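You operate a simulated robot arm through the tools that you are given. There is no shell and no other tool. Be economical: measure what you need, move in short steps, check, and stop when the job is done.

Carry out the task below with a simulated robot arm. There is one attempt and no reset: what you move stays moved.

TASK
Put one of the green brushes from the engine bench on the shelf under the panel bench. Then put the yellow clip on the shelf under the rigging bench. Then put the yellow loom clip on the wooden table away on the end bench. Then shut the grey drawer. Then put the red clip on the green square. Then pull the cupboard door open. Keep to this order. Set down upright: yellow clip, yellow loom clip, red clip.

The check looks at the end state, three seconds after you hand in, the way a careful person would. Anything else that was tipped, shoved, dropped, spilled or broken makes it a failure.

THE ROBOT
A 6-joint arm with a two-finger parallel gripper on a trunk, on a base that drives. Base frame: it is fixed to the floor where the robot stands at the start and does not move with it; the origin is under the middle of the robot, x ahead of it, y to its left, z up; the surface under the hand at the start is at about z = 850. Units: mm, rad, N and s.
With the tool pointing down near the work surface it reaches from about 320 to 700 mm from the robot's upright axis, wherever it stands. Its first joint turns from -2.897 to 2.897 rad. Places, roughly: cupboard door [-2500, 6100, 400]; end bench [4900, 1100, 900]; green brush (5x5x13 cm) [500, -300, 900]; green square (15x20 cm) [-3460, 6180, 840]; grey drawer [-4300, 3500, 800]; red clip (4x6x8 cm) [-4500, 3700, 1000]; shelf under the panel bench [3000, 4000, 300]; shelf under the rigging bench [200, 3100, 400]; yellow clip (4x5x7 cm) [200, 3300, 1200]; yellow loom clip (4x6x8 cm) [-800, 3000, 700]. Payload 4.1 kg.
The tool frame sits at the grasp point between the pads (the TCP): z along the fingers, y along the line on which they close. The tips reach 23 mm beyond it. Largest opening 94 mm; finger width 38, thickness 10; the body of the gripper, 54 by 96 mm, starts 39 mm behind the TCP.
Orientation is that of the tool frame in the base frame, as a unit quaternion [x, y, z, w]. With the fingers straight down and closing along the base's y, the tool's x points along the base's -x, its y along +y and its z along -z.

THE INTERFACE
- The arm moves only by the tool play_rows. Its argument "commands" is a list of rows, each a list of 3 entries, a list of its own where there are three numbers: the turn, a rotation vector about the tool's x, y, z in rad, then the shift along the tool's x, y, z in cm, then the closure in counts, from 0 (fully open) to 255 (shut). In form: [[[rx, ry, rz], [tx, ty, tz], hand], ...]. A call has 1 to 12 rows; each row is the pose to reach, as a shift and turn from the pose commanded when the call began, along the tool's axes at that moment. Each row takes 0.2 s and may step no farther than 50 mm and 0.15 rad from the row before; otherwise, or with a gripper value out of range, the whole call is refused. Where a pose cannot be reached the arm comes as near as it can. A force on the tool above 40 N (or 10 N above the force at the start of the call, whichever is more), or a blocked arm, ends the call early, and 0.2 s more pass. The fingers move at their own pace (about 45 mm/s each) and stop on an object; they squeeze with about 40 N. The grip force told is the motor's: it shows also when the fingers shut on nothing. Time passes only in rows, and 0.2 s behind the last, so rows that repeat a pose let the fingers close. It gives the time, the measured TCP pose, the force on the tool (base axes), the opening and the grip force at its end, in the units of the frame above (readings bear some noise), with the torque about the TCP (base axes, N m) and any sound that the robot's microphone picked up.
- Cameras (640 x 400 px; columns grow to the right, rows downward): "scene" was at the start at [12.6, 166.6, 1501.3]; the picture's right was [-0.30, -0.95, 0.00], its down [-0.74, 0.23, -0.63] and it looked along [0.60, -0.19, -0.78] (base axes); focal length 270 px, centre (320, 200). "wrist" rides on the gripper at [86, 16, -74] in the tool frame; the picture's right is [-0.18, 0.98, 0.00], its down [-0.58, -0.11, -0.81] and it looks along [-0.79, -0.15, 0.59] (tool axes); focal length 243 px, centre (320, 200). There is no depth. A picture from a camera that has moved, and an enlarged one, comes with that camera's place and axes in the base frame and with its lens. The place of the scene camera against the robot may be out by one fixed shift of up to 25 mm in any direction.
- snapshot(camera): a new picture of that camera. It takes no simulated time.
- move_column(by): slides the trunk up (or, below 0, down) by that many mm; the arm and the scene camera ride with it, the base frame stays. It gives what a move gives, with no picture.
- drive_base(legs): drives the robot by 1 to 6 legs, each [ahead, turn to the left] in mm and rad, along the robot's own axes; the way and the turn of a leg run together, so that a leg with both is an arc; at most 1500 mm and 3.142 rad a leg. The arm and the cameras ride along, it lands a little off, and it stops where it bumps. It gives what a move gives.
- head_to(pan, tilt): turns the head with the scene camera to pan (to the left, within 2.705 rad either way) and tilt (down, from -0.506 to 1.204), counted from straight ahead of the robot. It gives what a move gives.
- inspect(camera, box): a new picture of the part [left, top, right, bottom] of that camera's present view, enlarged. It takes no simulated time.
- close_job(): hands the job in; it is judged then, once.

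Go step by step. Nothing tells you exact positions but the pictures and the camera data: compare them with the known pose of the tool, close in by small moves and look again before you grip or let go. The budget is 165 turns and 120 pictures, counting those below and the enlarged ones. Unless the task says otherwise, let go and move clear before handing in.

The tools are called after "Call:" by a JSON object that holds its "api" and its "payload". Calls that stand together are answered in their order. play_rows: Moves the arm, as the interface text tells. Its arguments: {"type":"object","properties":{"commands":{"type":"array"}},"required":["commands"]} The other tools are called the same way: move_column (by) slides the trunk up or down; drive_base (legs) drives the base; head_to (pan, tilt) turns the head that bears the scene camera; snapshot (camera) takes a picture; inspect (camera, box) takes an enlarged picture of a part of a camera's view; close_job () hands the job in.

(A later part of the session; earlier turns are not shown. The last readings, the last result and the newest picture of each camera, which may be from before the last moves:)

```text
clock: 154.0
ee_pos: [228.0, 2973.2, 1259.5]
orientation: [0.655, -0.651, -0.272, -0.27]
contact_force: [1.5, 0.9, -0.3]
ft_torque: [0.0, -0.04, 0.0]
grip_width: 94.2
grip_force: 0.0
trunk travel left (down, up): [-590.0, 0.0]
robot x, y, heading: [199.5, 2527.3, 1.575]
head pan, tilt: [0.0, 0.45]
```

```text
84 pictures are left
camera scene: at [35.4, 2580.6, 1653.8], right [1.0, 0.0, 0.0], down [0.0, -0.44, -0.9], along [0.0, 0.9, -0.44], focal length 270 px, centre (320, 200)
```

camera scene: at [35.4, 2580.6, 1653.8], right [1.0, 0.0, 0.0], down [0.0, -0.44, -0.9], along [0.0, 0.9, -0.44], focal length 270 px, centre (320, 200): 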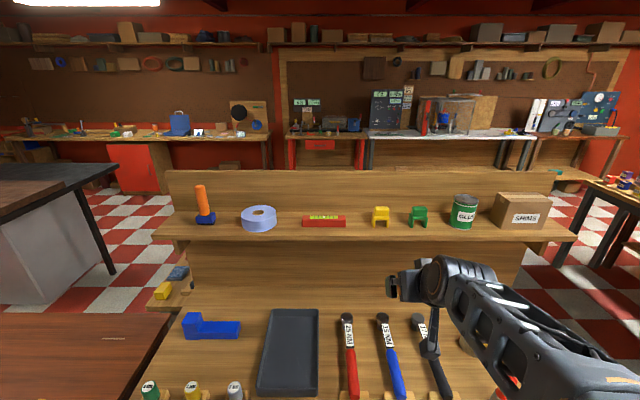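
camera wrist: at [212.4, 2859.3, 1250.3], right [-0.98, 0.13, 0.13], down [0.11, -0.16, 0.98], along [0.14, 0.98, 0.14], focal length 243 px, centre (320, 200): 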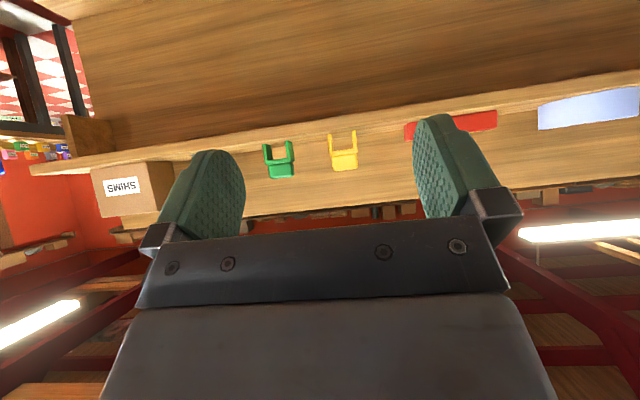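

The clip shows at x≈225 with its foot on the ledge at z≈1193. I move forward 220 mm at this height and look again to get the depth.

Call:
{"api": "play_rows", "payload": {"commands": [[[0, 0, 0], [-3.2, 0, 3.2], 0], [[0, 0, 0], [-6.4, 0, 6.4], 0], [[0, 0, 0], [-9.6, 0, 9.6], 0], [[0, 0, 0], [-12.6, 0, 12.6], 0], [[0, 0, 0], [-15.5, 0, 15.5], 0], [[0, 0, 0], [-15.5, 0, 15.5], 0]]}}

Call:
{"api": "snapshot", "payload": {"camera": "wrist"}}

```text
clock: 155.4
ee_pos: [227.9, 3191.6, 1259.3]
orientation: [0.655, -0.651, -0.272, -0.27]
contact_force: [0.4, -0.8, 0.1]
ft_torque: [0.02, 0.0, 0.01]
grip_width: 93.7
grip_force: 0.2
trunk travel left (down, up): [-590.0, 0.0]
robot x, y, heading: [204.3, 2522.5, 1.573]
head pan, tilt: [0.0, 0.45]
```

```text
83 pictures are left
camera wrist: at [212.3, 3078.3, 1250.8], right [-0.98, 0.13, 0.13], down [0.11, -0.16, 0.98], along [0.14, 0.98, 0.14], focal length 243 px, centre (320, 200)
```

wrist: 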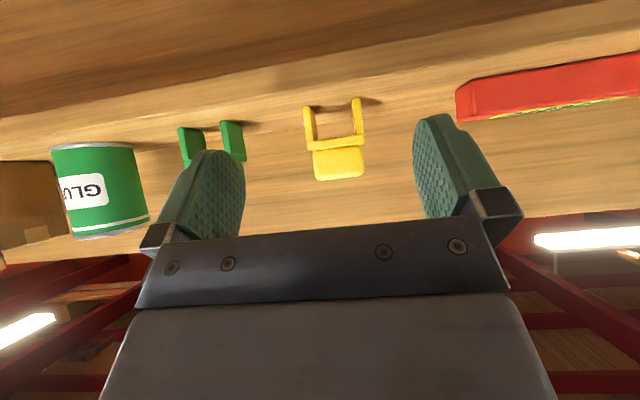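

The clip's front face is at roughly y≈3295, x≈224. I creep to y≈3270 at grasp height with the fingers just beginning to straddle it, and check.

Call:
{"api": "play_rows", "payload": {"commands": [[[0, 0, 0], [-1.5, 0.1, 2.2], 0], [[0, 0, 0], [-3, 0.2, 4.5], 0], [[0, 0, 0], [-4.3, 0.3, 6.7], 0], [[0, 0, 0], [-4.3, 0.3, 6.7], 0]]}}

Call:
{"api": "snapshot", "payload": {"camera": "wrist"}}

Call:
{"api": "inspect", "payload": {"camera": "scene", "box": [300, 160, 500, 285]}}

```text
clock: 156.4
ee_pos: [225.4, 3269.5, 1241.6]
orientation: [0.655, -0.652, -0.271, -0.27]
contact_force: [0.1, 0.8, 0.1]
ft_torque: [0.01, 0.01, 0.01]
grip_width: 94.2
grip_force: 0.0
trunk travel left (down, up): [-590.0, 0.0]
robot x, y, heading: [201.6, 2526.7, 1.577]
head pan, tilt: [0.0, 0.45]
```

```text
82 pictures are left
camera wrist: at [208.8, 3155.4, 1232.3], right [-0.98, 0.13, 0.13], down [0.11, -0.16, 0.98], along [0.14, 0.98, 0.14], focal length 243 px, centre (320, 200)
```

wrist: 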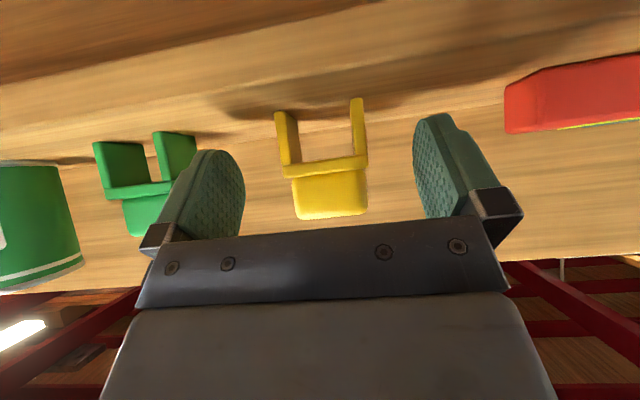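

```text
3.20 times, centred on (400, 222) of scene
camera zoom: at [35.4, 2579.8, 1653.8], right [1.0, 0.0, 0.0], down [0.0, -0.44, -0.9], along [0.0, 0.9, -0.44], focal length 865 px, centre (64, 128)
```

zoom: 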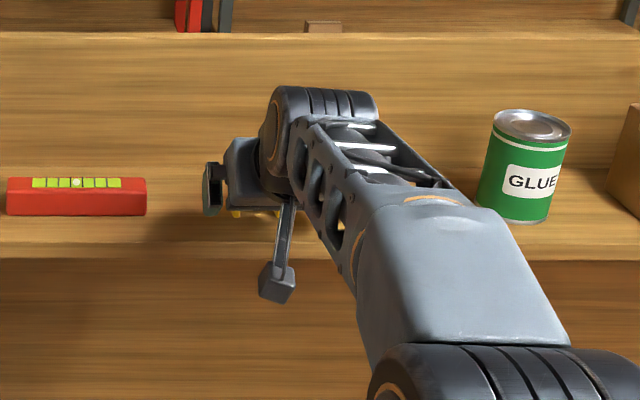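

The clip is centred between the fingers at x≈225, front face at y≈3302, top at z≈1265. I move 46 mm further and close.

Call:
{"api": "play_rows", "payload": {"commands": [[[0, 0, 0], [-1.6, 0, 1.6], 0], [[0, 0, 0], [-3.25, 0, 3.25], 0], [[0, 0, 0], [-3.25, 0, 3.25], 0], [[0, 0, 0], [-3.25, 0, 3.25], 255], [[0, 0, 0], [-3.25, 0, 3.25], 255], [[0, 0, 0], [-3.25, 0, 3.25], 255], [[0, 0, 0], [-3.25, 0, 3.25], 255], [[0, 0, 0], [-3.25, 0, 3.25], 255]]}}

Call:
{"api": "snapshot", "payload": {"camera": "wrist"}}

```text
clock: 158.2
ee_pos: [224.0, 3313.9, 1242.5]
orientation: [0.654, -0.652, -0.271, -0.27]
contact_force: [-0.1, 0.1, 1.3]
ft_torque: [-0.01, -0.01, -0.04]
grip_width: 49.9
grip_force: 40.0
trunk travel left (down, up): [-590.0, 0.0]
robot x, y, heading: [202.9, 2524.3, 1.571]
head pan, tilt: [0.0, 0.45]
```

```text
80 pictures are left
camera wrist: at [208.3, 3200.7, 1232.5], right [-0.98, 0.13, 0.13], down [0.11, -0.16, 0.98], along [0.14, 0.98, 0.14], focal length 243 px, centre (320, 200)
```

wrist: 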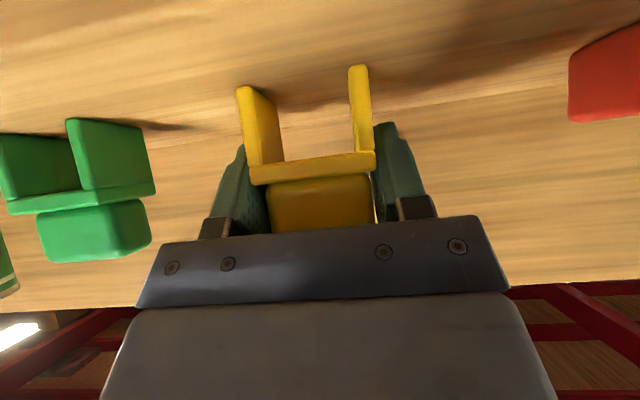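

Gripped at 50 mm. I lift 50 mm and draw straight back from the ledge.

Call:
{"api": "play_rows", "payload": {"commands": [[[0, 0, 0], [-1.8, 0, -1.8], 255], [[0, 0, 0], [-3.6, 0, -3.6], 255], [[0, 0, 0], [-1, 0, -6.6], 255], [[0, 0, 0], [2.2, 0, -9.8], 255], [[0, 0, 0], [5.4, 0, -13], 255], [[0, 0, 0], [8.6, 0, -16.2], 255], [[0, 0, 0], [11.8, 0, -19.4], 255], [[0, 0, 0], [15, 0, -22.6], 255], [[0, 0, 0], [18.2, 0, -25.8], 255], [[0, 0, 0], [20.4, 0, -28], 255], [[0, 0, 0], [20.4, 0, -28], 255]]}}

Call:
{"api": "snapshot", "payload": {"camera": "scene"}}

```text
clock: 160.6
ee_pos: [235.0, 3257.0, 1385.5]
orientation: [0.656, -0.651, -0.271, -0.269]
contact_force: [0.6, 0.9, -1.2]
ft_torque: [-0.02, -0.03, -0.02]
grip_width: 49.5
grip_force: 40.3
out of reach, approached as far as the arm can: row 2, 3, 4, 5, 6, 7, 8, 9, 10, 11
trunk travel left (down, up): [-590.0, 0.0]
robot x, y, heading: [200.2, 2529.2, 1.574]
head pan, tilt: [0.0, 0.45]
```

```text
79 pictures are left
camera scene: at [35.4, 2580.5, 1653.7], right [1.0, 0.0, 0.0], down [0.0, -0.44, -0.9], along [0.0, 0.9, -0.44], focal length 270 px, centre (320, 200)
```

scene: 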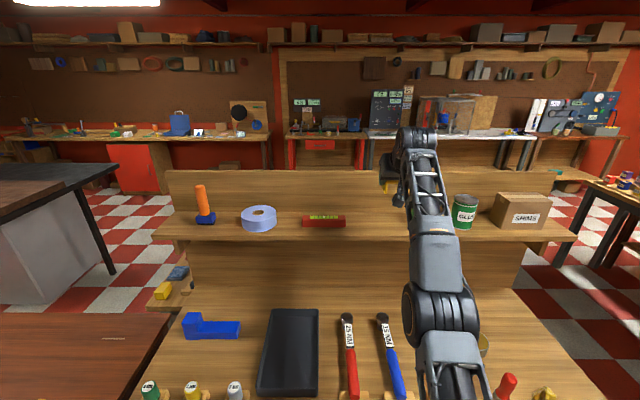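

The arm stretched out and stopped high at (235, 3257, 1385), still holding the clip and clear of everything. I back the base away from the bench before refolding the arm.

Call:
{"api": "drive_base", "payload": {"legs": [[-560, 0]]}}

Call:
{"api": "play_rows", "payload": {"commands": [[[0, 0, 0], [0, 0, 0], 255], [[0, 0, 0], [0, 0, 0], 255]]}}

Call:
{"api": "snapshot", "payload": {"camera": "scene"}}

```text
clock: 163.8
ee_pos: [235.9, 2694.5, 1387.3]
orientation: [0.655, -0.651, -0.271, -0.271]
contact_force: [-0.7, 0.8, 0.4]
ft_torque: [0.01, 0.0, -0.02]
grip_width: 49.5
grip_force: 40.1
trunk travel left (down, up): [-590.0, 0.0]
robot x, y, heading: [204.0, 1963.8, 1.576]
head pan, tilt: [0.0, 0.45]
```

```text
clock: 164.4
ee_pos: [237.2, 2693.1, 1385.2]
orientation: [0.656, -0.651, -0.271, -0.269]
contact_force: [-0.4, 0.1, -0.8]
ft_torque: [-0.03, 0.01, 0.0]
grip_width: 49.4
grip_force: 40.4
trunk travel left (down, up): [-590.0, 0.0]
robot x, y, heading: [204.7, 1965.8, 1.581]
head pan, tilt: [0.0, 0.45]
```

```text
78 pictures are left
camera scene: at [38.5, 2016.6, 1653.8], right [1.0, 0.01, 0.0], down [0.0, -0.44, -0.9], along [-0.01, 0.9, -0.44], focal length 270 px, centre (320, 200)
```

scene: 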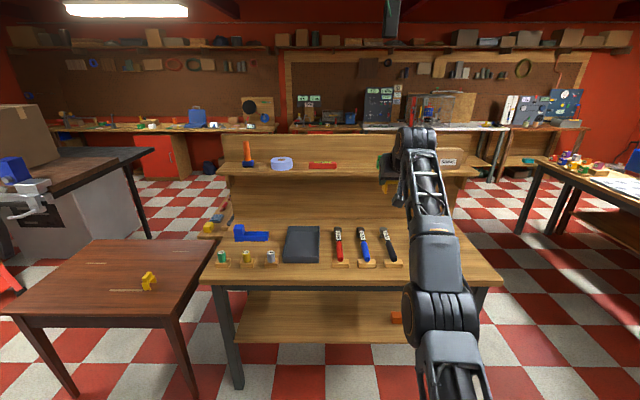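

Clear of the bench now. I try drawing the hand back and down in small steps.

Call:
{"api": "play_rows", "payload": {"commands": [[[0, 0, 0], [2, 0, -1], 255], [[0, 0, 0], [4, 0, -2], 255], [[0, 0, 0], [6, 0, -3], 255], [[0, 0, 0], [8, 0, -4], 255], [[0, 0, 0], [8, 0, -4], 255]]}}

```text
clock: 165.6
ee_pos: [237.0, 2608.1, 1358.5]
orientation: [0.656, -0.651, -0.272, -0.27]
contact_force: [-0.2, -0.3, -0.9]
ft_torque: [-0.01, -0.02, 0.01]
grip_width: 49.2
grip_force: 39.8
out of reach, approached as far as the arm can: row 1, 2, 3
trunk travel left (down, up): [-590.0, 0.0]
robot x, y, heading: [202.4, 1960.1, 1.576]
head pan, tilt: [0.0, 0.45]
```

Responding normally again. I bring the hand back to its compact carrying pose.

Call:
{"api": "play_rows", "payload": {"commands": [[[0, 0, 0], [4, 0, 0.4], 255], [[0, 0, 0], [8, 0, 0.8], 255], [[0, 0, 0], [12, 0, 1.2], 255], [[0, 0, 0], [16, 0, 1.6], 255], [[0, 0, 0], [20, 0, 2], 255], [[0, 0, 0], [24, 0, 2.5], 255], [[0, 0, 0], [28, 0, 3], 255], [[0, 0, 0], [31.8, 0, 3.5], 255], [[0, 0, 0], [31.8, 0, 3.5], 255]]}}

Call:
{"api": "move_column", "payload": {"by": -400}}

Call:
{"api": "snapshot", "payload": {"camera": "scene"}}

Call:
{"api": "snapshot", "payload": {"camera": "wrist"}}

```text
clock: 167.6
ee_pos: [237.5, 2407.9, 1107.3]
orientation: [0.657, -0.651, -0.27, -0.268]
contact_force: [-0.6, 0.0, -0.2]
ft_torque: [0.01, 0.01, 0.01]
grip_width: 49.5
grip_force: 40.0
trunk travel left (down, up): [-590.0, 0.0]
robot x, y, heading: [204.7, 1964.7, 1.577]
head pan, tilt: [0.0, 0.45]
```

```text
clock: 171.5
ee_pos: [237.1, 2408.8, 707.9]
orientation: [0.655, -0.652, -0.271, -0.269]
contact_force: [0.5, 0.7, -1.1]
ft_torque: [0.0, 0.04, -0.02]
grip_width: 49.4
grip_force: 40.4
trunk travel left (down, up): [-190.0, 400.0]
robot x, y, heading: [206.5, 1962.5, 1.582]
head pan, tilt: [0.0, 0.45]
```

```text
77 pictures are left
camera scene: at [38.5, 2016.5, 1253.8], right [1.0, 0.01, 0.0], down [0.0, -0.44, -0.9], along [-0.01, 0.9, -0.44], focal length 270 px, centre (320, 200)
```

scene: 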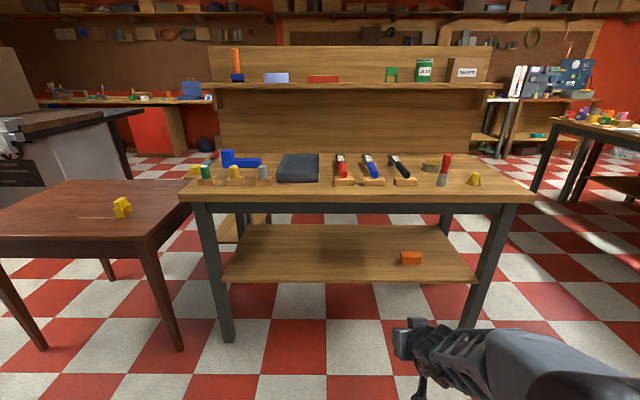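

```text
76 pictures are left
camera wrist: at [222.5, 2294.8, 698.9], right [-0.98, 0.12, 0.13], down [0.11, -0.16, 0.98], along [0.14, 0.98, 0.14], focal length 243 px, centre (320, 200)
```

wrist: 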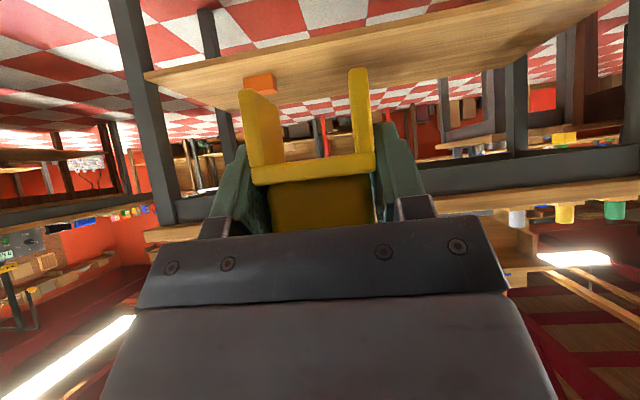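

The shelf (edge y≈2895, z≈430) has only an orange block at about x 475; I will put the clip at about (235, 2985). I lower the trunk to entry height and drive in.

Call:
{"api": "move_column", "payload": {"by": -165}}

Call:
{"api": "drive_base", "payload": {"legs": [[440, 0]]}}

Call:
{"api": "snapshot", "payload": {"camera": "wrist"}}

Call:
{"api": "snapshot", "payload": {"camera": "scene"}}

```text
clock: 173.3
ee_pos: [237.9, 2408.5, 542.5]
orientation: [0.656, -0.651, -0.271, -0.27]
contact_force: [0.2, -0.4, -1.0]
ft_torque: [-0.03, 0.02, 0.02]
grip_width: 49.4
grip_force: 39.6
trunk travel left (down, up): [-25.0, 565.0]
robot x, y, heading: [203.5, 1963.2, 1.582]
head pan, tilt: [0.0, 0.45]
```

```text
clock: 176.0
ee_pos: [237.9, 2849.5, 543.2]
orientation: [0.655, -0.652, -0.27, -0.27]
contact_force: [0.0, 0.5, 0.3]
ft_torque: [0.03, 0.01, -0.03]
grip_width: 49.3
grip_force: 40.5
trunk travel left (down, up): [-25.0, 565.0]
robot x, y, heading: [200.4, 2405.1, 1.577]
head pan, tilt: [0.0, 0.45]
```

```text
75 pictures are left
camera wrist: at [221.6, 2737.0, 533.9], right [-0.98, 0.13, 0.13], down [0.11, -0.16, 0.98], along [0.15, 0.98, 0.14], focal length 243 px, centre (320, 200)
```

wrist: 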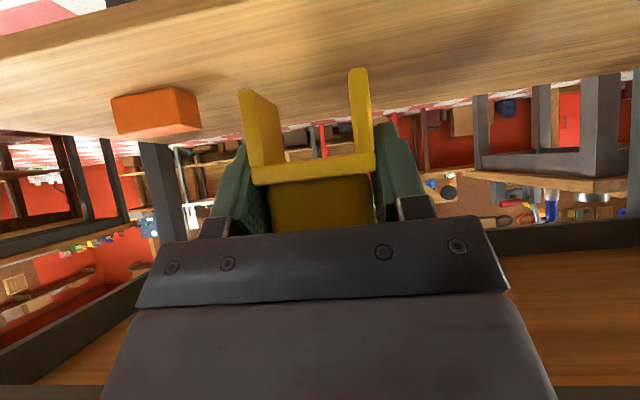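

```text
74 pictures are left
camera scene: at [36.6, 2459.3, 1088.8], right [1.0, 0.0, 0.0], down [0.0, -0.44, -0.9], along [0.0, 0.9, -0.44], focal length 270 px, centre (320, 200)
```

scene: 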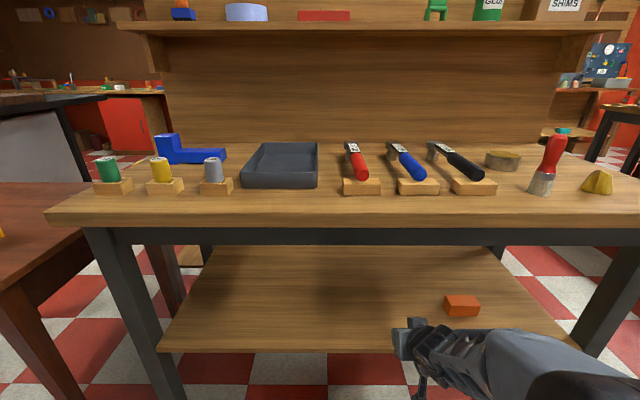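

Re-measured, the shelf edge is at about y 2960, z 368. I drive 90 mm further, reach in to y≈3050, and then lower.

Call:
{"api": "drive_base", "payload": {"legs": [[90, 0]]}}

Call:
{"api": "play_rows", "payload": {"commands": [[[0, 0, 0], [-2.6, 0, 2.6], 255], [[0, 0, 0], [-5.2, 0, 5.2], 255], [[0, 0, 0], [-7.8, 0, 7.8], 255], [[0, 0, 0], [-5.8, 0, 9.8], 255], [[0, 0, 0], [-3.8, 0, 11.8], 255], [[0, 0, 0], [-3.8, 0, 11.8], 255]]}}

Call:
{"api": "snapshot", "payload": {"camera": "wrist"}}

Call:
{"api": "snapshot", "payload": {"camera": "scene"}}

```text
clock: 177.1
ee_pos: [237.0, 2938.2, 541.6]
orientation: [0.655, -0.652, -0.271, -0.27]
contact_force: [0.3, 0.0, -0.2]
ft_torque: [0.02, 0.01, -0.01]
grip_width: 49.7
grip_force: 39.6
trunk travel left (down, up): [-25.0, 565.0]
robot x, y, heading: [199.4, 2492.9, 1.574]
head pan, tilt: [0.0, 0.45]
```

```text
clock: 178.5
ee_pos: [236.6, 3049.5, 485.6]
orientation: [0.654, -0.652, -0.27, -0.271]
contact_force: [-1.0, 0.3, -0.7]
ft_torque: [-0.02, 0.0, -0.02]
grip_width: 49.4
grip_force: 39.5
trunk travel left (down, up): [-25.0, 565.0]
robot x, y, heading: [198.3, 2491.7, 1.575]
head pan, tilt: [0.0, 0.45]
```

```text
73 pictures are left
camera wrist: at [221.3, 2935.7, 477.2], right [-0.98, 0.13, 0.13], down [0.11, -0.16, 0.98], along [0.15, 0.98, 0.14], focal length 243 px, centre (320, 200)
```

wrist: 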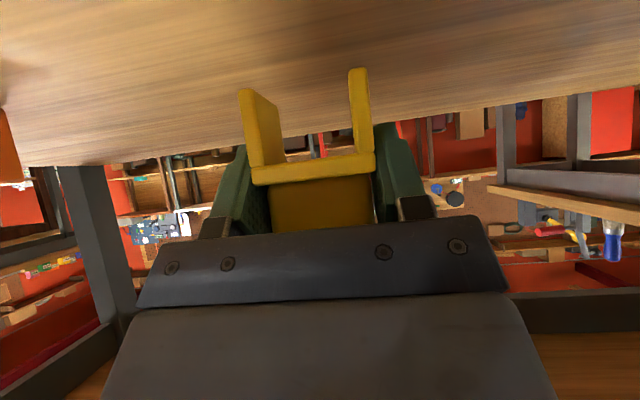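

```text
72 pictures are left
camera scene: at [36.4, 2548.5, 1088.8], right [1.0, 0.0, 0.0], down [0.0, -0.44, -0.9], along [0.0, 0.9, -0.44], focal length 270 px, centre (320, 200)
```

scene: 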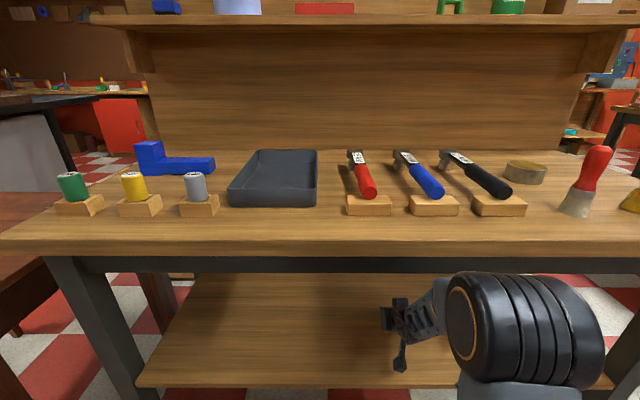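

Inside the shelf opening at z 486; I lower to about 435 and then by 2–3 mm until contact.

Call:
{"api": "play_rows", "payload": {"commands": [[[0, 0, 0], [1.8, 0, 1.8], 255], [[0, 0, 0], [3.2, 0, 3.2], 255], [[0, 0, 0], [3.5, 0, 3.5], 255], [[0, 0, 0], [3.7, 0, 3.7], 255], [[0, 0, 0], [3.9, 0, 3.9], 255], [[0, 0, 0], [4.1, 0, 4.1], 255], [[0, 0, 0], [4.3, 0, 4.3], 255], [[0, 0, 0], [4.3, 0, 4.3], 255]]}}

Call:
{"api": "snapshot", "payload": {"camera": "wrist"}}

```text
clock: 179.1
ee_pos: [239.5, 3056.0, 454.7]
orientation: [0.652, -0.648, -0.28, -0.276]
contact_force: [1.5, -1.4, 15.0]
ft_torque: [-0.34, -0.16, 0.02]
grip_width: 49.3
grip_force: 40.0
trunk travel left (down, up): [-25.0, 565.0]
robot x, y, heading: [202.6, 2493.1, 1.573]
head pan, tilt: [0.0, 0.45]
stopped in row 2: the force on the tool passed its limit at 109 N (the readings are from after the stop); the commanded pose is now the measured one
```

```text
71 pictures are left
camera wrist: at [223.8, 2941.7, 444.1], right [-0.98, 0.12, 0.14], down [0.11, -0.18, 0.98], along [0.14, 0.98, 0.17], focal length 243 px, centre (320, 200)
```

wrist: 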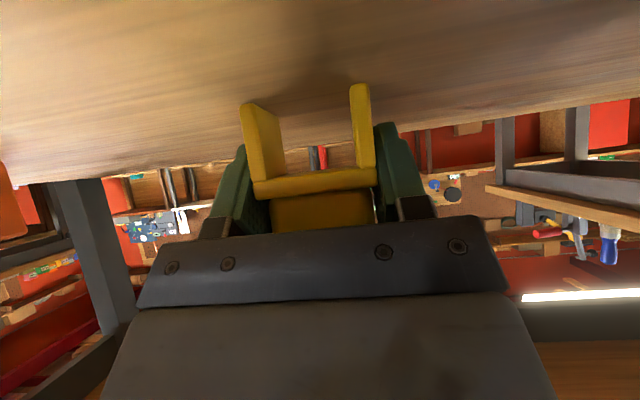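

It touched sooner than expected (shelf z≈405) and the clip slid a little up between the pads, staying level. I release it here and back out along the fingers, then check it.

Call:
{"api": "play_rows", "payload": {"commands": [[[0, 0, 0], [0, 0, 0], 255], [[0, 0, 0], [0, 0, 0], 200], [[0, 0, 0], [0, 0, 0], 150], [[0, 0, 0], [0, 0, 0], 60], [[0, 0, 0], [0, 0, 0], 0], [[0, 0, 0], [0, 0, 0], 0], [[0, 0, 0], [0, 0, 0], 0], [[0, 0, 0], [0, 0, -2.5], 0], [[0, 0, 0], [0.5, 0, -5], 0], [[0, 0, 0], [1.5, 0, -8], 0], [[0, 0, 0], [2.5, 0, -11], 0], [[0, 0, 0], [3, 0, -13], 0]]}}

Call:
{"api": "snapshot", "payload": {"camera": "wrist"}}

```text
clock: 181.7
ee_pos: [239.3, 2940.3, 522.1]
orientation: [0.654, -0.648, -0.279, -0.273]
contact_force: [-0.7, -0.2, 0.5]
ft_torque: [-0.01, -0.01, 0.0]
grip_width: 94.2
grip_force: 0.0
trunk travel left (down, up): [-25.0, 565.0]
robot x, y, heading: [201.6, 2493.0, 1.574]
head pan, tilt: [0.0, 0.45]
```

```text
70 pictures are left
camera wrist: at [224.6, 2826.7, 511.1], right [-0.98, 0.12, 0.14], down [0.12, -0.17, 0.98], along [0.14, 0.98, 0.16], focal length 243 px, centre (320, 200)
```

wrist: 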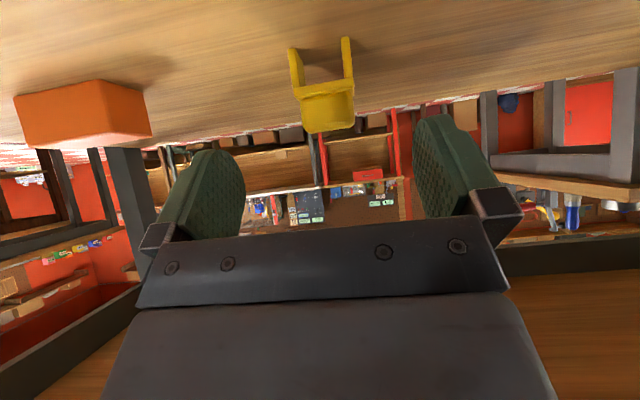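

The yellow clip stands upright on the rigging shelf. I back out, raise the trunk, and look at the loom clip on the wooden table.

Call:
{"api": "drive_base", "payload": {"legs": [[-400, 0]]}}

Call:
{"api": "move_column", "payload": {"by": 400}}

Call:
{"api": "head_to", "payload": {"pan": 0.7, "tilt": 0.6}}

Call:
{"api": "snapshot", "payload": {"camera": "scene"}}

```text
clock: 184.2
ee_pos: [241.1, 2541.6, 521.7]
orientation: [0.653, -0.648, -0.279, -0.274]
contact_force: [0.2, 0.2, 0.0]
ft_torque: [0.02, -0.01, -0.02]
grip_width: 94.2
grip_force: 0.0
trunk travel left (down, up): [-25.0, 565.0]
robot x, y, heading: [201.7, 2096.5, 1.574]
head pan, tilt: [0.0, 0.45]
```

```text
clock: 188.0
ee_pos: [241.6, 2542.4, 921.7]
orientation: [0.653, -0.649, -0.278, -0.274]
contact_force: [0.1, 0.5, -0.2]
ft_torque: [-0.02, 0.01, 0.02]
grip_width: 93.9
grip_force: 0.1
trunk travel left (down, up): [-425.0, 165.0]
robot x, y, heading: [200.2, 2097.2, 1.57]
head pan, tilt: [0.0, 0.45]
```

```text
clock: 189.1
ee_pos: [241.2, 2541.9, 923.0]
orientation: [0.653, -0.649, -0.278, -0.274]
contact_force: [-0.5, -0.5, 0.1]
ft_torque: [-0.03, -0.03, 0.04]
grip_width: 94.1
grip_force: 0.0
trunk travel left (down, up): [-425.0, 165.0]
robot x, y, heading: [205.3, 2096.8, 1.572]
head pan, tilt: [0.7, 0.6]
```

```text
69 pictures are left
camera scene: at [-19.4, 2125.8, 1475.2], right [0.76, 0.65, 0.0], down [0.36, -0.43, -0.83], along [-0.53, 0.63, -0.56], focal length 270 px, centre (320, 200)
```

scene: 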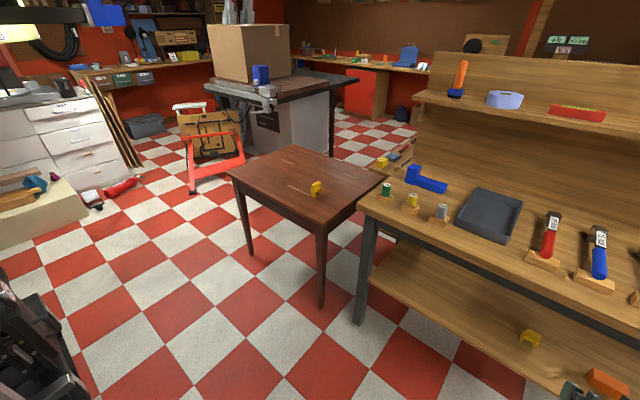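

Call:
{"api": "inspect", "payload": {"camera": "scene", "box": [270, 160, 350, 210]}}

```text
8.00 times, centred on (310, 185) of scene
camera zoom: at [-19.4, 2125.8, 1475.2], right [0.76, 0.65, 0.0], down [0.36, -0.43, -0.83], along [-0.53, 0.63, -0.56], focal length 2163 px, centre (400, 320)
```

zoom: 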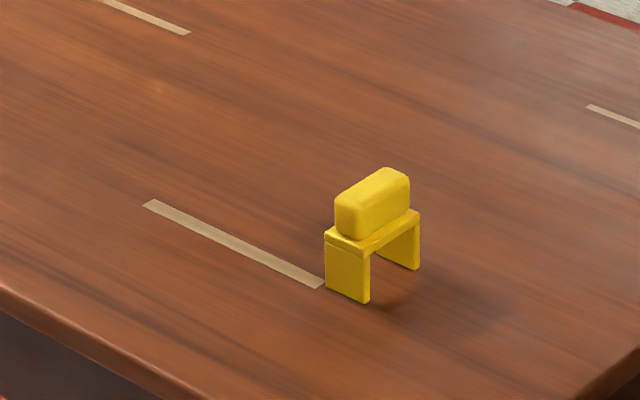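

The loom clip stands at about (-809, 3037) on the table (top z≈690), its legs spaced along y. A car panel hangs from a hoist to my left, so I check its clearance before driving over there.

Call:
{"api": "head_to", "payload": {"pan": 1.2, "tilt": -0.1}}

Call:
{"api": "snapshot", "payload": {"camera": "scene"}}

Call:
{"api": "head_to", "payload": {"pan": 1.5, "tilt": 0.6}}

Call:
{"api": "snapshot", "payload": {"camera": "scene"}}

```text
clock: 190.2
ee_pos: [241.7, 2542.0, 921.4]
orientation: [0.654, -0.648, -0.279, -0.274]
contact_force: [-0.2, 0.2, 1.3]
ft_torque: [-0.01, 0.01, 0.0]
grip_width: 94.0
grip_force: 0.1
trunk travel left (down, up): [-425.0, 165.0]
robot x, y, heading: [206.6, 2089.3, 1.573]
head pan, tilt: [1.201, -0.099]
```

```text
67 pictures are left
camera scene: at [-43.7, 2089.7, 1539.2], right [0.36, 0.93, 0.0], down [-0.09, 0.04, -1.0], along [-0.93, 0.36, 0.1], focal length 270 px, centre (320, 200)
```

scene: 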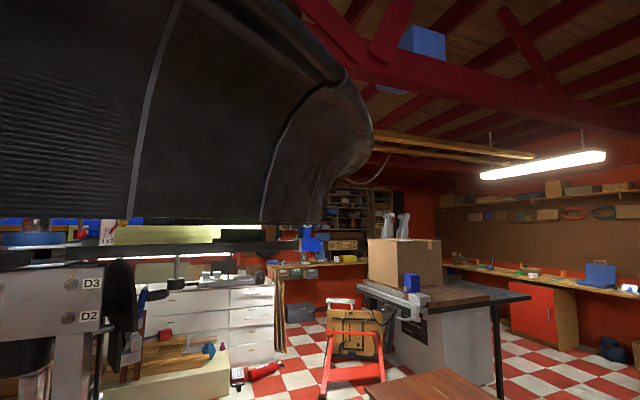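

```text
clock: 191.2
ee_pos: [241.4, 2542.0, 922.9]
orientation: [0.653, -0.648, -0.28, -0.273]
contact_force: [0.2, 0.5, 0.8]
ft_torque: [0.02, 0.01, 0.01]
grip_width: 94.3
grip_force: 0.1
trunk travel left (down, up): [-425.0, 165.0]
robot x, y, heading: [206.2, 2091.6, 1.575]
head pan, tilt: [1.499, 0.6]
```

```text
66 pictures are left
camera scene: at [-50.6, 2064.4, 1475.3], right [0.07, 1.0, 0.0], down [0.56, -0.04, -0.83], along [-0.82, 0.06, -0.56], focal length 270 px, centre (320, 200)
```

scene: 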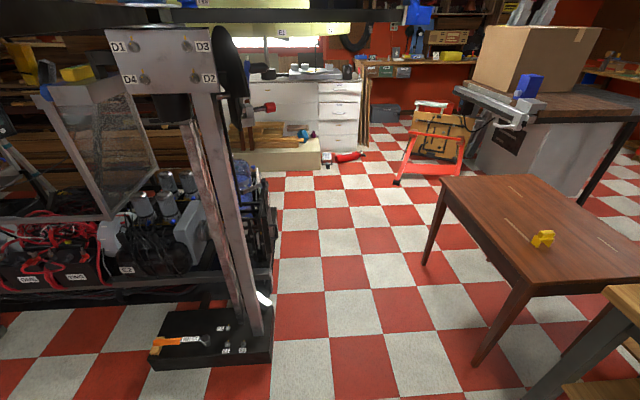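

The hanging panel's underside is at about 1480, so I'll keep the head low: column down 175, arm raised a little. Then I drive to about (-680, 2440), facing the table.

Call:
{"api": "move_column", "payload": {"by": -175}}

Call:
{"api": "play_rows", "payload": {"commands": [[[0, 0, 0], [-2.5, 0, -2.5], 0], [[0, 0, 0], [-5, 0, -5], 0], [[0, 0, 0], [-7.5, 0, -7.5], 0], [[0, 0, 0], [-10, 0, -10], 0], [[0, 0, 0], [-10, 0, -10], 0]]}}

Call:
{"api": "drive_base", "payload": {"legs": [[0, 1.19], [953, 0], [0, -1.192]]}}

Call:
{"api": "snapshot", "payload": {"camera": "wrist"}}

Call:
{"api": "head_to", "payload": {"pan": 0.2, "tilt": 0.8}}

Call:
{"api": "snapshot", "payload": {"camera": "scene"}}

```text
clock: 193.2
ee_pos: [241.3, 2541.1, 747.4]
orientation: [0.654, -0.648, -0.279, -0.273]
contact_force: [0.0, -0.2, 0.3]
ft_torque: [0.02, 0.02, 0.0]
grip_width: 94.1
grip_force: 0.1
trunk travel left (down, up): [-250.0, 340.0]
robot x, y, heading: [201.7, 2097.3, 1.574]
head pan, tilt: [1.499, 0.6]
```

```text
clock: 194.4
ee_pos: [240.4, 2539.2, 889.4]
orientation: [0.653, -0.648, -0.28, -0.274]
contact_force: [-0.2, -0.9, 0.4]
ft_torque: [-0.01, 0.03, -0.04]
grip_width: 94.1
grip_force: 0.1
trunk travel left (down, up): [-250.0, 340.0]
robot x, y, heading: [202.2, 2093.8, 1.572]
head pan, tilt: [1.499, 0.6]
```

```text
clock: 205.3
ee_pos: [-638.9, 2886.1, 888.9]
orientation: [0.652, -0.65, -0.278, -0.274]
contact_force: [-0.1, 0.0, -0.4]
ft_torque: [0.02, 0.01, -0.01]
grip_width: 93.9
grip_force: 0.1
trunk travel left (down, up): [-250.0, 340.0]
robot x, y, heading: [-680.2, 2444.1, 1.569]
head pan, tilt: [1.499, 0.6]
```

```text
65 pictures are left
camera wrist: at [-655.1, 2772.6, 877.9], right [-0.98, 0.13, 0.14], down [0.11, -0.18, 0.98], along [0.15, 0.98, 0.16], focal length 243 px, centre (320, 200)
```

wrist: 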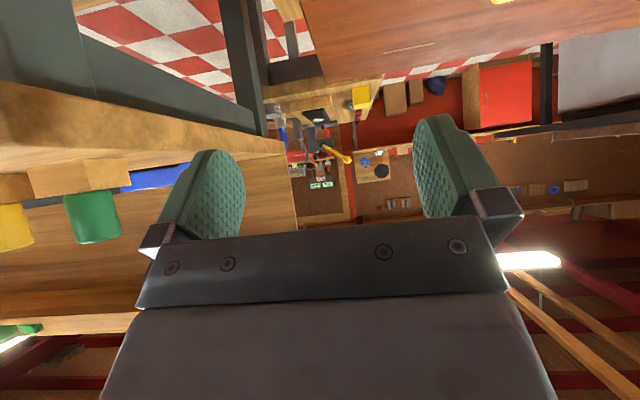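

```text
clock: 206.8
ee_pos: [-639.4, 2885.9, 888.2]
orientation: [0.651, -0.651, -0.278, -0.274]
contact_force: [-0.2, -1.2, 0.3]
ft_torque: [0.01, 0.03, 0.02]
grip_width: 93.9
grip_force: 0.2
trunk travel left (down, up): [-250.0, 340.0]
robot x, y, heading: [-678.4, 2439.4, 1.565]
head pan, tilt: [0.201, 0.799]
```

```text
64 pictures are left
camera scene: at [-861.4, 2485.1, 1283.4], right [0.98, 0.2, 0.0], down [0.14, -0.7, -0.7], along [-0.14, 0.68, -0.72], focal length 270 px, centre (320, 200)
```

scene: 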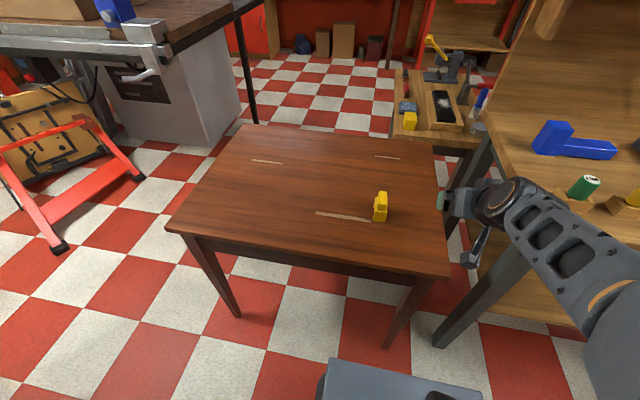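

The clip sits near x≈-800, y≈3010–3035. I bring the hand above it, turning the fingers straight down, to measure it with the wrist camera.

Call:
{"api": "play_rows", "payload": {"commands": [[[0, 0.134, 0], [-1.1, 2.8, 2], 0], [[0, 0.268, 0], [-2.2, 5.6, 4], 0], [[0, 0.4, 0], [-3.3, 8.4, 6], 0], [[0, 0.534, 0], [-4.4, 11.2, 8], 0], [[0, 0.668, 0], [-5.5, 14, 10], 0], [[0, 0.8, 0], [-6.7, 16.8, 12.2], 0], [[0, 0.8, 0], [-6.7, 16.8, 12.2], 0]]}}

Call:
{"api": "snapshot", "payload": {"camera": "wrist"}}

```text
clock: 208.4
ee_pos: [-807.6, 3019.3, 852.6]
orientation: [0.708, -0.706, -0.001, 0.0]
contact_force: [0.3, 0.2, -0.1]
ft_torque: [-0.01, -0.01, -0.01]
grip_width: 94.0
grip_force: 0.2
trunk travel left (down, up): [-250.0, 340.0]
robot x, y, heading: [-677.9, 2444.6, 1.565]
head pan, tilt: [0.201, 0.799]
```

```text
63 pictures are left
camera wrist: at [-823.7, 2933.6, 926.5], right [-0.98, 0.18, 0.0], down [0.11, 0.58, 0.81], along [0.14, 0.79, -0.59], focal length 243 px, centre (320, 200)
```

wrist: 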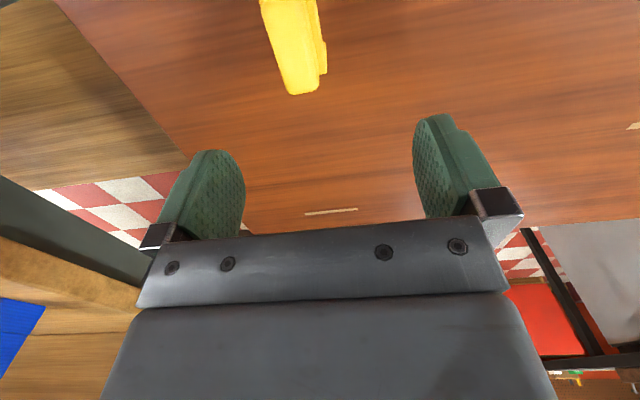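

The clip's far end shows at about (-797, 3018), so its centre is nearer y≈2990. I pull the hand back 70 mm to see all of it.

Call:
{"api": "play_rows", "payload": {"commands": [[[0, 0, 0], [3.5, -0.4, 0], 0], [[0, 0, 0], [7, -0.8, 0], 0], [[0, 0, 0], [7, -0.8, 0], 0]]}}

Call:
{"api": "snapshot", "payload": {"camera": "wrist"}}

```text
clock: 209.2
ee_pos: [-800.4, 2949.6, 852.3]
orientation: [0.708, -0.706, -0.003, -0.001]
contact_force: [0.7, 0.2, 0.3]
ft_torque: [-0.01, -0.03, 0.0]
grip_width: 94.0
grip_force: 0.1
trunk travel left (down, up): [-250.0, 340.0]
robot x, y, heading: [-680.1, 2441.9, 1.564]
head pan, tilt: [0.201, 0.799]
```

```text
62 pictures are left
camera wrist: at [-815.8, 2862.5, 926.3], right [-0.98, 0.18, 0.0], down [0.11, 0.58, 0.81], along [0.14, 0.79, -0.59], focal length 243 px, centre (320, 200)
```

wrist: 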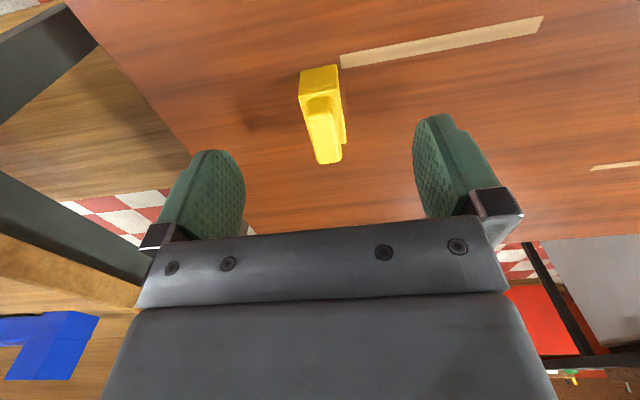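

The clip is now well resolved: centre (-797, 2992), top z≈770. I move over it, descend to z≈743 and grip across its 40 mm side.

Call:
{"api": "play_rows", "payload": {"commands": [[[0, 0, 0], [-4.2, -0.3, 0], 0], [[0, 0, 0], [-4.2, -0.3, 4], 0], [[0, 0, 0], [-4.2, -0.3, 7.5], 0], [[0, 0, 0], [-4.2, -0.3, 10], 0], [[0, 0, 0], [-4.2, -0.3, 10.9], 0], [[0, 0, 0], [-4.2, -0.3, 10.9], 0], [[0, 0, 0], [-4.2, -0.3, 10.9], 255], [[0, 0, 0], [-4.2, -0.3, 10.9], 255], [[0, 0, 0], [-4.2, -0.3, 10.9], 255], [[0, 0, 0], [-4.2, -0.3, 10.9], 255], [[0, 0, 0], [-4.2, -0.3, 10.9], 255], [[0, 0, 0], [-4.2, -0.3, 10.9], 255]]}}

Call:
{"api": "snapshot", "payload": {"camera": "wrist"}}

```text
clock: 211.8
ee_pos: [-796.7, 2992.2, 743.4]
orientation: [0.708, -0.706, -0.003, 0.001]
contact_force: [0.2, 0.5, 0.5]
ft_torque: [-0.03, -0.01, 0.02]
grip_width: 33.1
grip_force: 40.3
trunk travel left (down, up): [-250.0, 340.0]
robot x, y, heading: [-677.5, 2440.5, 1.562]
head pan, tilt: [0.201, 0.799]
```

```text
61 pictures are left
camera wrist: at [-812.5, 2905.8, 817.5], right [-0.98, 0.18, 0.01], down [0.11, 0.58, 0.81], along [0.14, 0.79, -0.59], focal length 243 px, centre (320, 200)
```

wrist: 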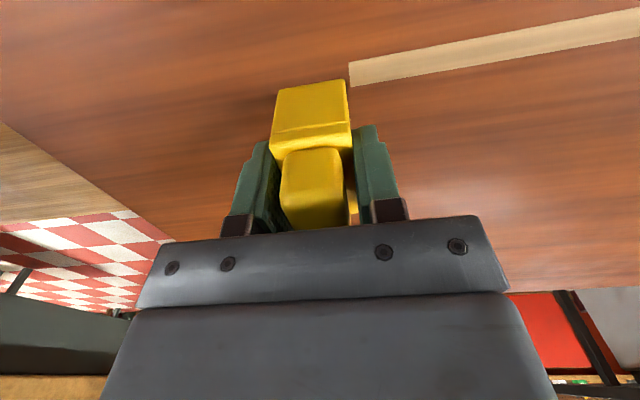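

Gripped (33 mm across the legs). I lift straight up, retract the hand, then check the arm's position.

Call:
{"api": "play_rows", "payload": {"commands": [[[0, 0, 0], [0, 0, -2.5], 255], [[0, 0, 0], [0, 0, -6], 255], [[0, 0, 0], [0, 0, -10], 255], [[0, 0, 0], [0, 0, -14], 255], [[0, 0, 0], [1.5, -2.5, -17], 255], [[0, 0, 0], [4, -5, -19], 255], [[0, 0, 0], [7, -7.5, -20], 255], [[0, 0, 0], [10, -10, -20], 255], [[0, 0, 0], [10, -10, -20], 255]]}}

Call:
{"api": "move_column", "payload": {"by": 70}}

Call:
{"api": "snapshot", "payload": {"camera": "wrist"}}

```text
clock: 213.8
ee_pos: [-697.4, 2890.9, 942.9]
orientation: [0.708, -0.706, -0.003, 0.0]
contact_force: [-0.1, 0.2, -0.2]
ft_torque: [0.0, 0.02, -0.02]
grip_width: 33.2
grip_force: 39.9
trunk travel left (down, up): [-250.0, 340.0]
robot x, y, heading: [-680.1, 2440.1, 1.57]
head pan, tilt: [0.201, 0.799]
```

```text
clock: 214.9
ee_pos: [-695.6, 2891.9, 1012.7]
orientation: [0.708, -0.706, -0.003, 0.0]
contact_force: [0.6, -0.5, -0.9]
ft_torque: [0.02, 0.01, -0.02]
grip_width: 33.3
grip_force: 39.6
trunk travel left (down, up): [-320.0, 270.0]
robot x, y, heading: [-678.0, 2440.5, 1.567]
head pan, tilt: [0.201, 0.799]
```

```text
60 pictures are left
camera wrist: at [-711.8, 2804.7, 1086.2], right [-0.98, 0.18, 0.0], down [0.11, 0.58, 0.81], along [0.14, 0.79, -0.59], focal length 243 px, centre (320, 200)
```

wrist: 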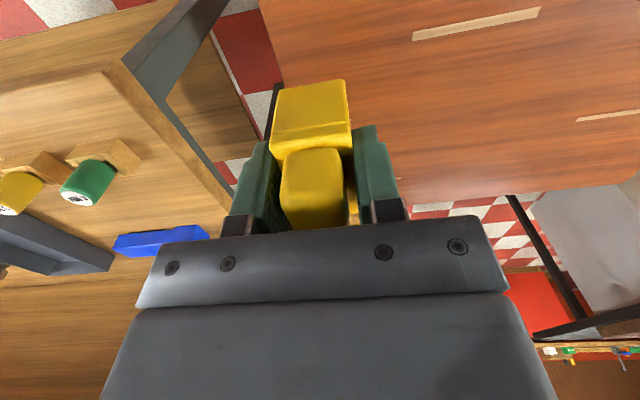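

The clip is held firmly. I drive back out and along the south aisle to the end bench.

Call:
{"api": "drive_base", "payload": {"legs": [[0, -2.358], [1462, 0], [0, 0.737], [1500, 0], [1500, 0], [600, 0]]}}

Call:
{"api": "head_to", "payload": {"pan": 0.0, "tilt": 0.6}}

Call:
{"api": "snapshot", "payload": {"camera": "scene"}}

```text
clock: 246.6
ee_pos: [4360.9, 1192.5, 1012.8]
orientation: [0.025, 1.0, 0.003, 0.002]
contact_force: [0.3, 1.1, -1.0]
ft_torque: [0.0, -0.02, 0.0]
grip_width: 33.1
grip_force: 39.7
trunk travel left (down, up): [-320.0, 270.0]
robot x, y, heading: [3913.8, 1198.4, -0.061]
head pan, tilt: [0.201, 0.799]
```

```text
clock: 247.3
ee_pos: [4360.4, 1191.7, 1011.3]
orientation: [0.025, 1.0, 0.002, 0.002]
contact_force: [-0.5, -0.2, -1.0]
ft_torque: [0.02, 0.0, -0.01]
grip_width: 33.3
grip_force: 40.0
trunk travel left (down, up): [-320.0, 270.0]
robot x, y, heading: [3910.4, 1198.9, -0.056]
head pan, tilt: [0.0, 0.6]
```

```text
59 pictures are left
camera scene: at [3948.9, 1386.4, 1370.2], right [-0.06, -1.0, 0.0], down [-0.56, 0.03, -0.82], along [0.82, -0.05, -0.57], focal length 270 px, centre (320, 200)
```

scene: 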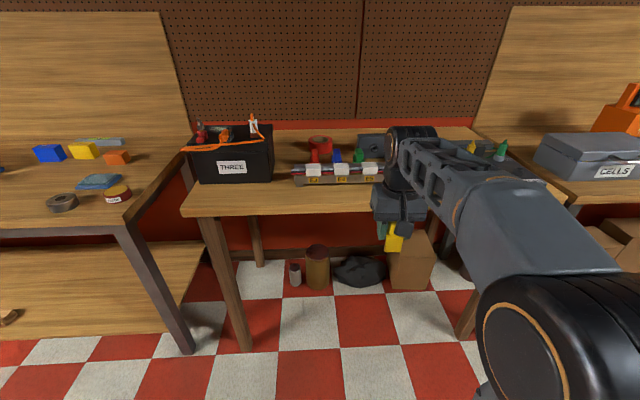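

The end bench is partly hidden by my arm. I raise the trunk and swing the hand to the right to see its top.

Call:
{"api": "move_column", "payload": {"by": 250}}

Call:
{"api": "play_rows", "payload": {"commands": [[[0, 0, 0], [0.5, -4.5, 0], 255], [[0, 0, 0], [1, -9, 0], 255], [[0, 0, 0], [2, -13.5, 0], 255], [[0, 0, 0], [4, -18, 0], 255], [[0, 0, 0], [6, -22.5, 0], 255], [[0, 0, 0], [8, -27, 0], 255], [[0, 0, 0], [10, -31, 0], 255], [[0, 0, 0], [10, -31, 0], 255]]}}

Call:
{"api": "head_to", "payload": {"pan": -0.1, "tilt": 0.8}}

Call:
{"api": "snapshot", "payload": {"camera": "scene"}}

```text
clock: 249.9
ee_pos: [4359.9, 1191.0, 1262.5]
orientation: [0.025, 1.0, 0.003, 0.002]
contact_force: [-0.3, -0.2, -0.6]
ft_torque: [0.02, 0.0, 0.0]
grip_width: 33.6
grip_force: 39.8
trunk travel left (down, up): [-570.0, 20.0]
robot x, y, heading: [3909.6, 1195.2, -0.053]
head pan, tilt: [0.0, 0.6]
```

```text
clock: 251.7
ee_pos: [4244.5, 887.2, 1261.8]
orientation: [0.025, 1.0, 0.003, 0.002]
contact_force: [1.0, -0.7, 0.1]
ft_torque: [0.03, 0.01, -0.02]
grip_width: 33.3
grip_force: 40.4
trunk travel left (down, up): [-570.0, 20.0]
robot x, y, heading: [3911.2, 1199.9, -0.057]
head pan, tilt: [0.0, 0.6]
```

```text
clock: 252.5
ee_pos: [4246.5, 888.1, 1261.3]
orientation: [0.025, 1.0, 0.004, 0.002]
contact_force: [-0.2, 0.4, -0.2]
ft_torque: [0.02, -0.02, 0.0]
grip_width: 33.2
grip_force: 40.3
trunk travel left (down, up): [-570.0, 20.0]
robot x, y, heading: [3909.9, 1198.7, -0.055]
head pan, tilt: [-0.099, 0.799]
```

```text
58 pictures are left
camera scene: at [3940.3, 1378.7, 1603.4], right [-0.16, -0.99, 0.0], down [-0.71, 0.11, -0.7], along [0.69, -0.11, -0.72], focal length 270 px, centre (320, 200)
```

scene: 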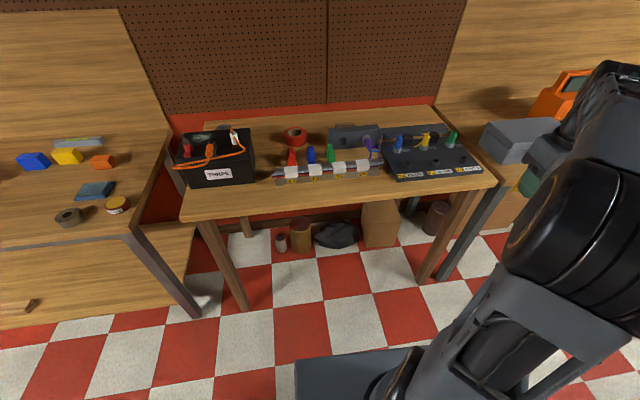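

Call:
{"api": "inspect", "payload": {"camera": "scene", "box": [165, 95, 505, 215]}}

Call:
{"api": "inspect", "payload": {"camera": "scene", "box": [260, 110, 500, 200]}}

```text
1.88 times, centred on (335, 155) of scene
camera zoom: at [3940.3, 1378.7, 1603.4], right [-0.16, -0.99, 0.0], down [-0.71, 0.11, -0.7], along [0.69, -0.11, -0.72], focal length 509 px, centre (292, 285)
```

zoom: 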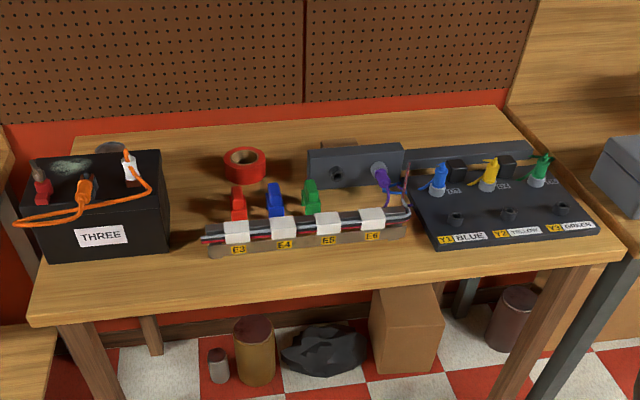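

```text
2.67 times, centred on (380, 155) of scene
camera zoom: at [3940.3, 1378.7, 1603.4], right [-0.16, -0.99, 0.0], down [-0.71, 0.11, -0.7], along [0.69, -0.11, -0.72], focal length 721 px, centre (160, 320)
```

zoom: 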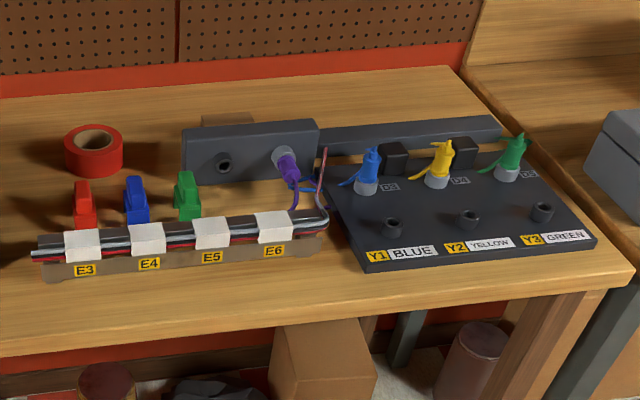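

The end bench holds a wiring loom with red, blue and green loom clips, a plug board, a battery box and tape. There is a free strip in front of the loom (x≈4580–4710, y≈1280), so I'll put the clip there. I bring the hand back in front and drive up.

Call:
{"api": "play_rows", "payload": {"commands": [[[0, 0, 0], [-1.9, 4, 0], 255], [[0, 0, 0], [-3.8, 8, 0], 255], [[0, 0, 0], [-5.7, 12, 0], 255], [[0, 0, 0], [-7.6, 16, 0], 255], [[0, 0, 0], [-9.5, 20, 0], 255], [[0, 0, 0], [-11.4, 24, 0], 255], [[0, 0, 0], [-13.3, 28, 0], 255], [[0, 0, 0], [-15.2, 32, 0], 255], [[0, 0, 0], [-17.1, 36, 0], 255], [[0, 0, 0], [-19, 40, 0], 255], [[0, 0, 0], [-19, 40, 0], 255]]}}

Call:
{"api": "drive_base", "payload": {"legs": [[150, 0]]}}

Call:
{"api": "move_column", "payload": {"by": -180}}

Call:
{"api": "snapshot", "payload": {"camera": "wrist"}}

Call:
{"api": "snapshot", "payload": {"camera": "scene"}}

```text
clock: 254.9
ee_pos: [4455.8, 1276.9, 1261.0]
orientation: [0.025, 1.0, 0.002, 0.001]
contact_force: [-0.4, -0.4, -0.4]
ft_torque: [-0.01, 0.03, -0.02]
grip_width: 33.5
grip_force: 39.8
trunk travel left (down, up): [-570.0, 20.0]
robot x, y, heading: [3910.7, 1198.9, -0.054]
head pan, tilt: [-0.099, 0.799]
```

```text
clock: 256.2
ee_pos: [4607.8, 1268.0, 1261.3]
orientation: [0.025, 1.0, 0.002, 0.001]
contact_force: [1.1, 0.8, -0.7]
ft_torque: [0.0, 0.03, -0.01]
grip_width: 33.2
grip_force: 39.8
trunk travel left (down, up): [-570.0, 20.0]
robot x, y, heading: [4061.3, 1188.7, -0.059]
head pan, tilt: [-0.099, 0.799]
```

```text
clock: 258.2
ee_pos: [4607.3, 1267.3, 1081.6]
orientation: [0.025, 1.0, 0.002, 0.002]
contact_force: [0.1, 0.1, 0.0]
ft_torque: [0.04, 0.0, -0.03]
grip_width: 33.4
grip_force: 39.2
trunk travel left (down, up): [-390.0, 200.0]
robot x, y, heading: [4063.7, 1189.1, -0.059]
head pan, tilt: [-0.099, 0.799]
```

```text
55 pictures are left
camera wrist: at [4520.5, 1288.2, 1156.0], right [0.23, 0.97, 0.0], down [0.57, -0.14, 0.81], along [0.79, -0.19, -0.59], focal length 243 px, centre (320, 200)
```

wrist: 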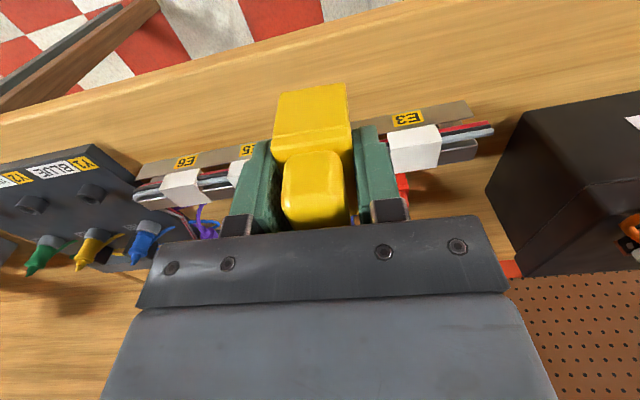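

```text
54 pictures are left
camera scene: at [4091.0, 1370.2, 1423.4], right [-0.16, -0.99, 0.0], down [-0.71, 0.11, -0.7], along [0.69, -0.11, -0.72], focal length 270 px, centre (320, 200)
```

scene: 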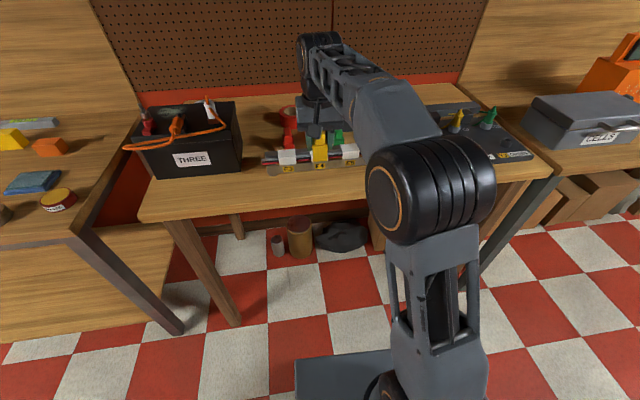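

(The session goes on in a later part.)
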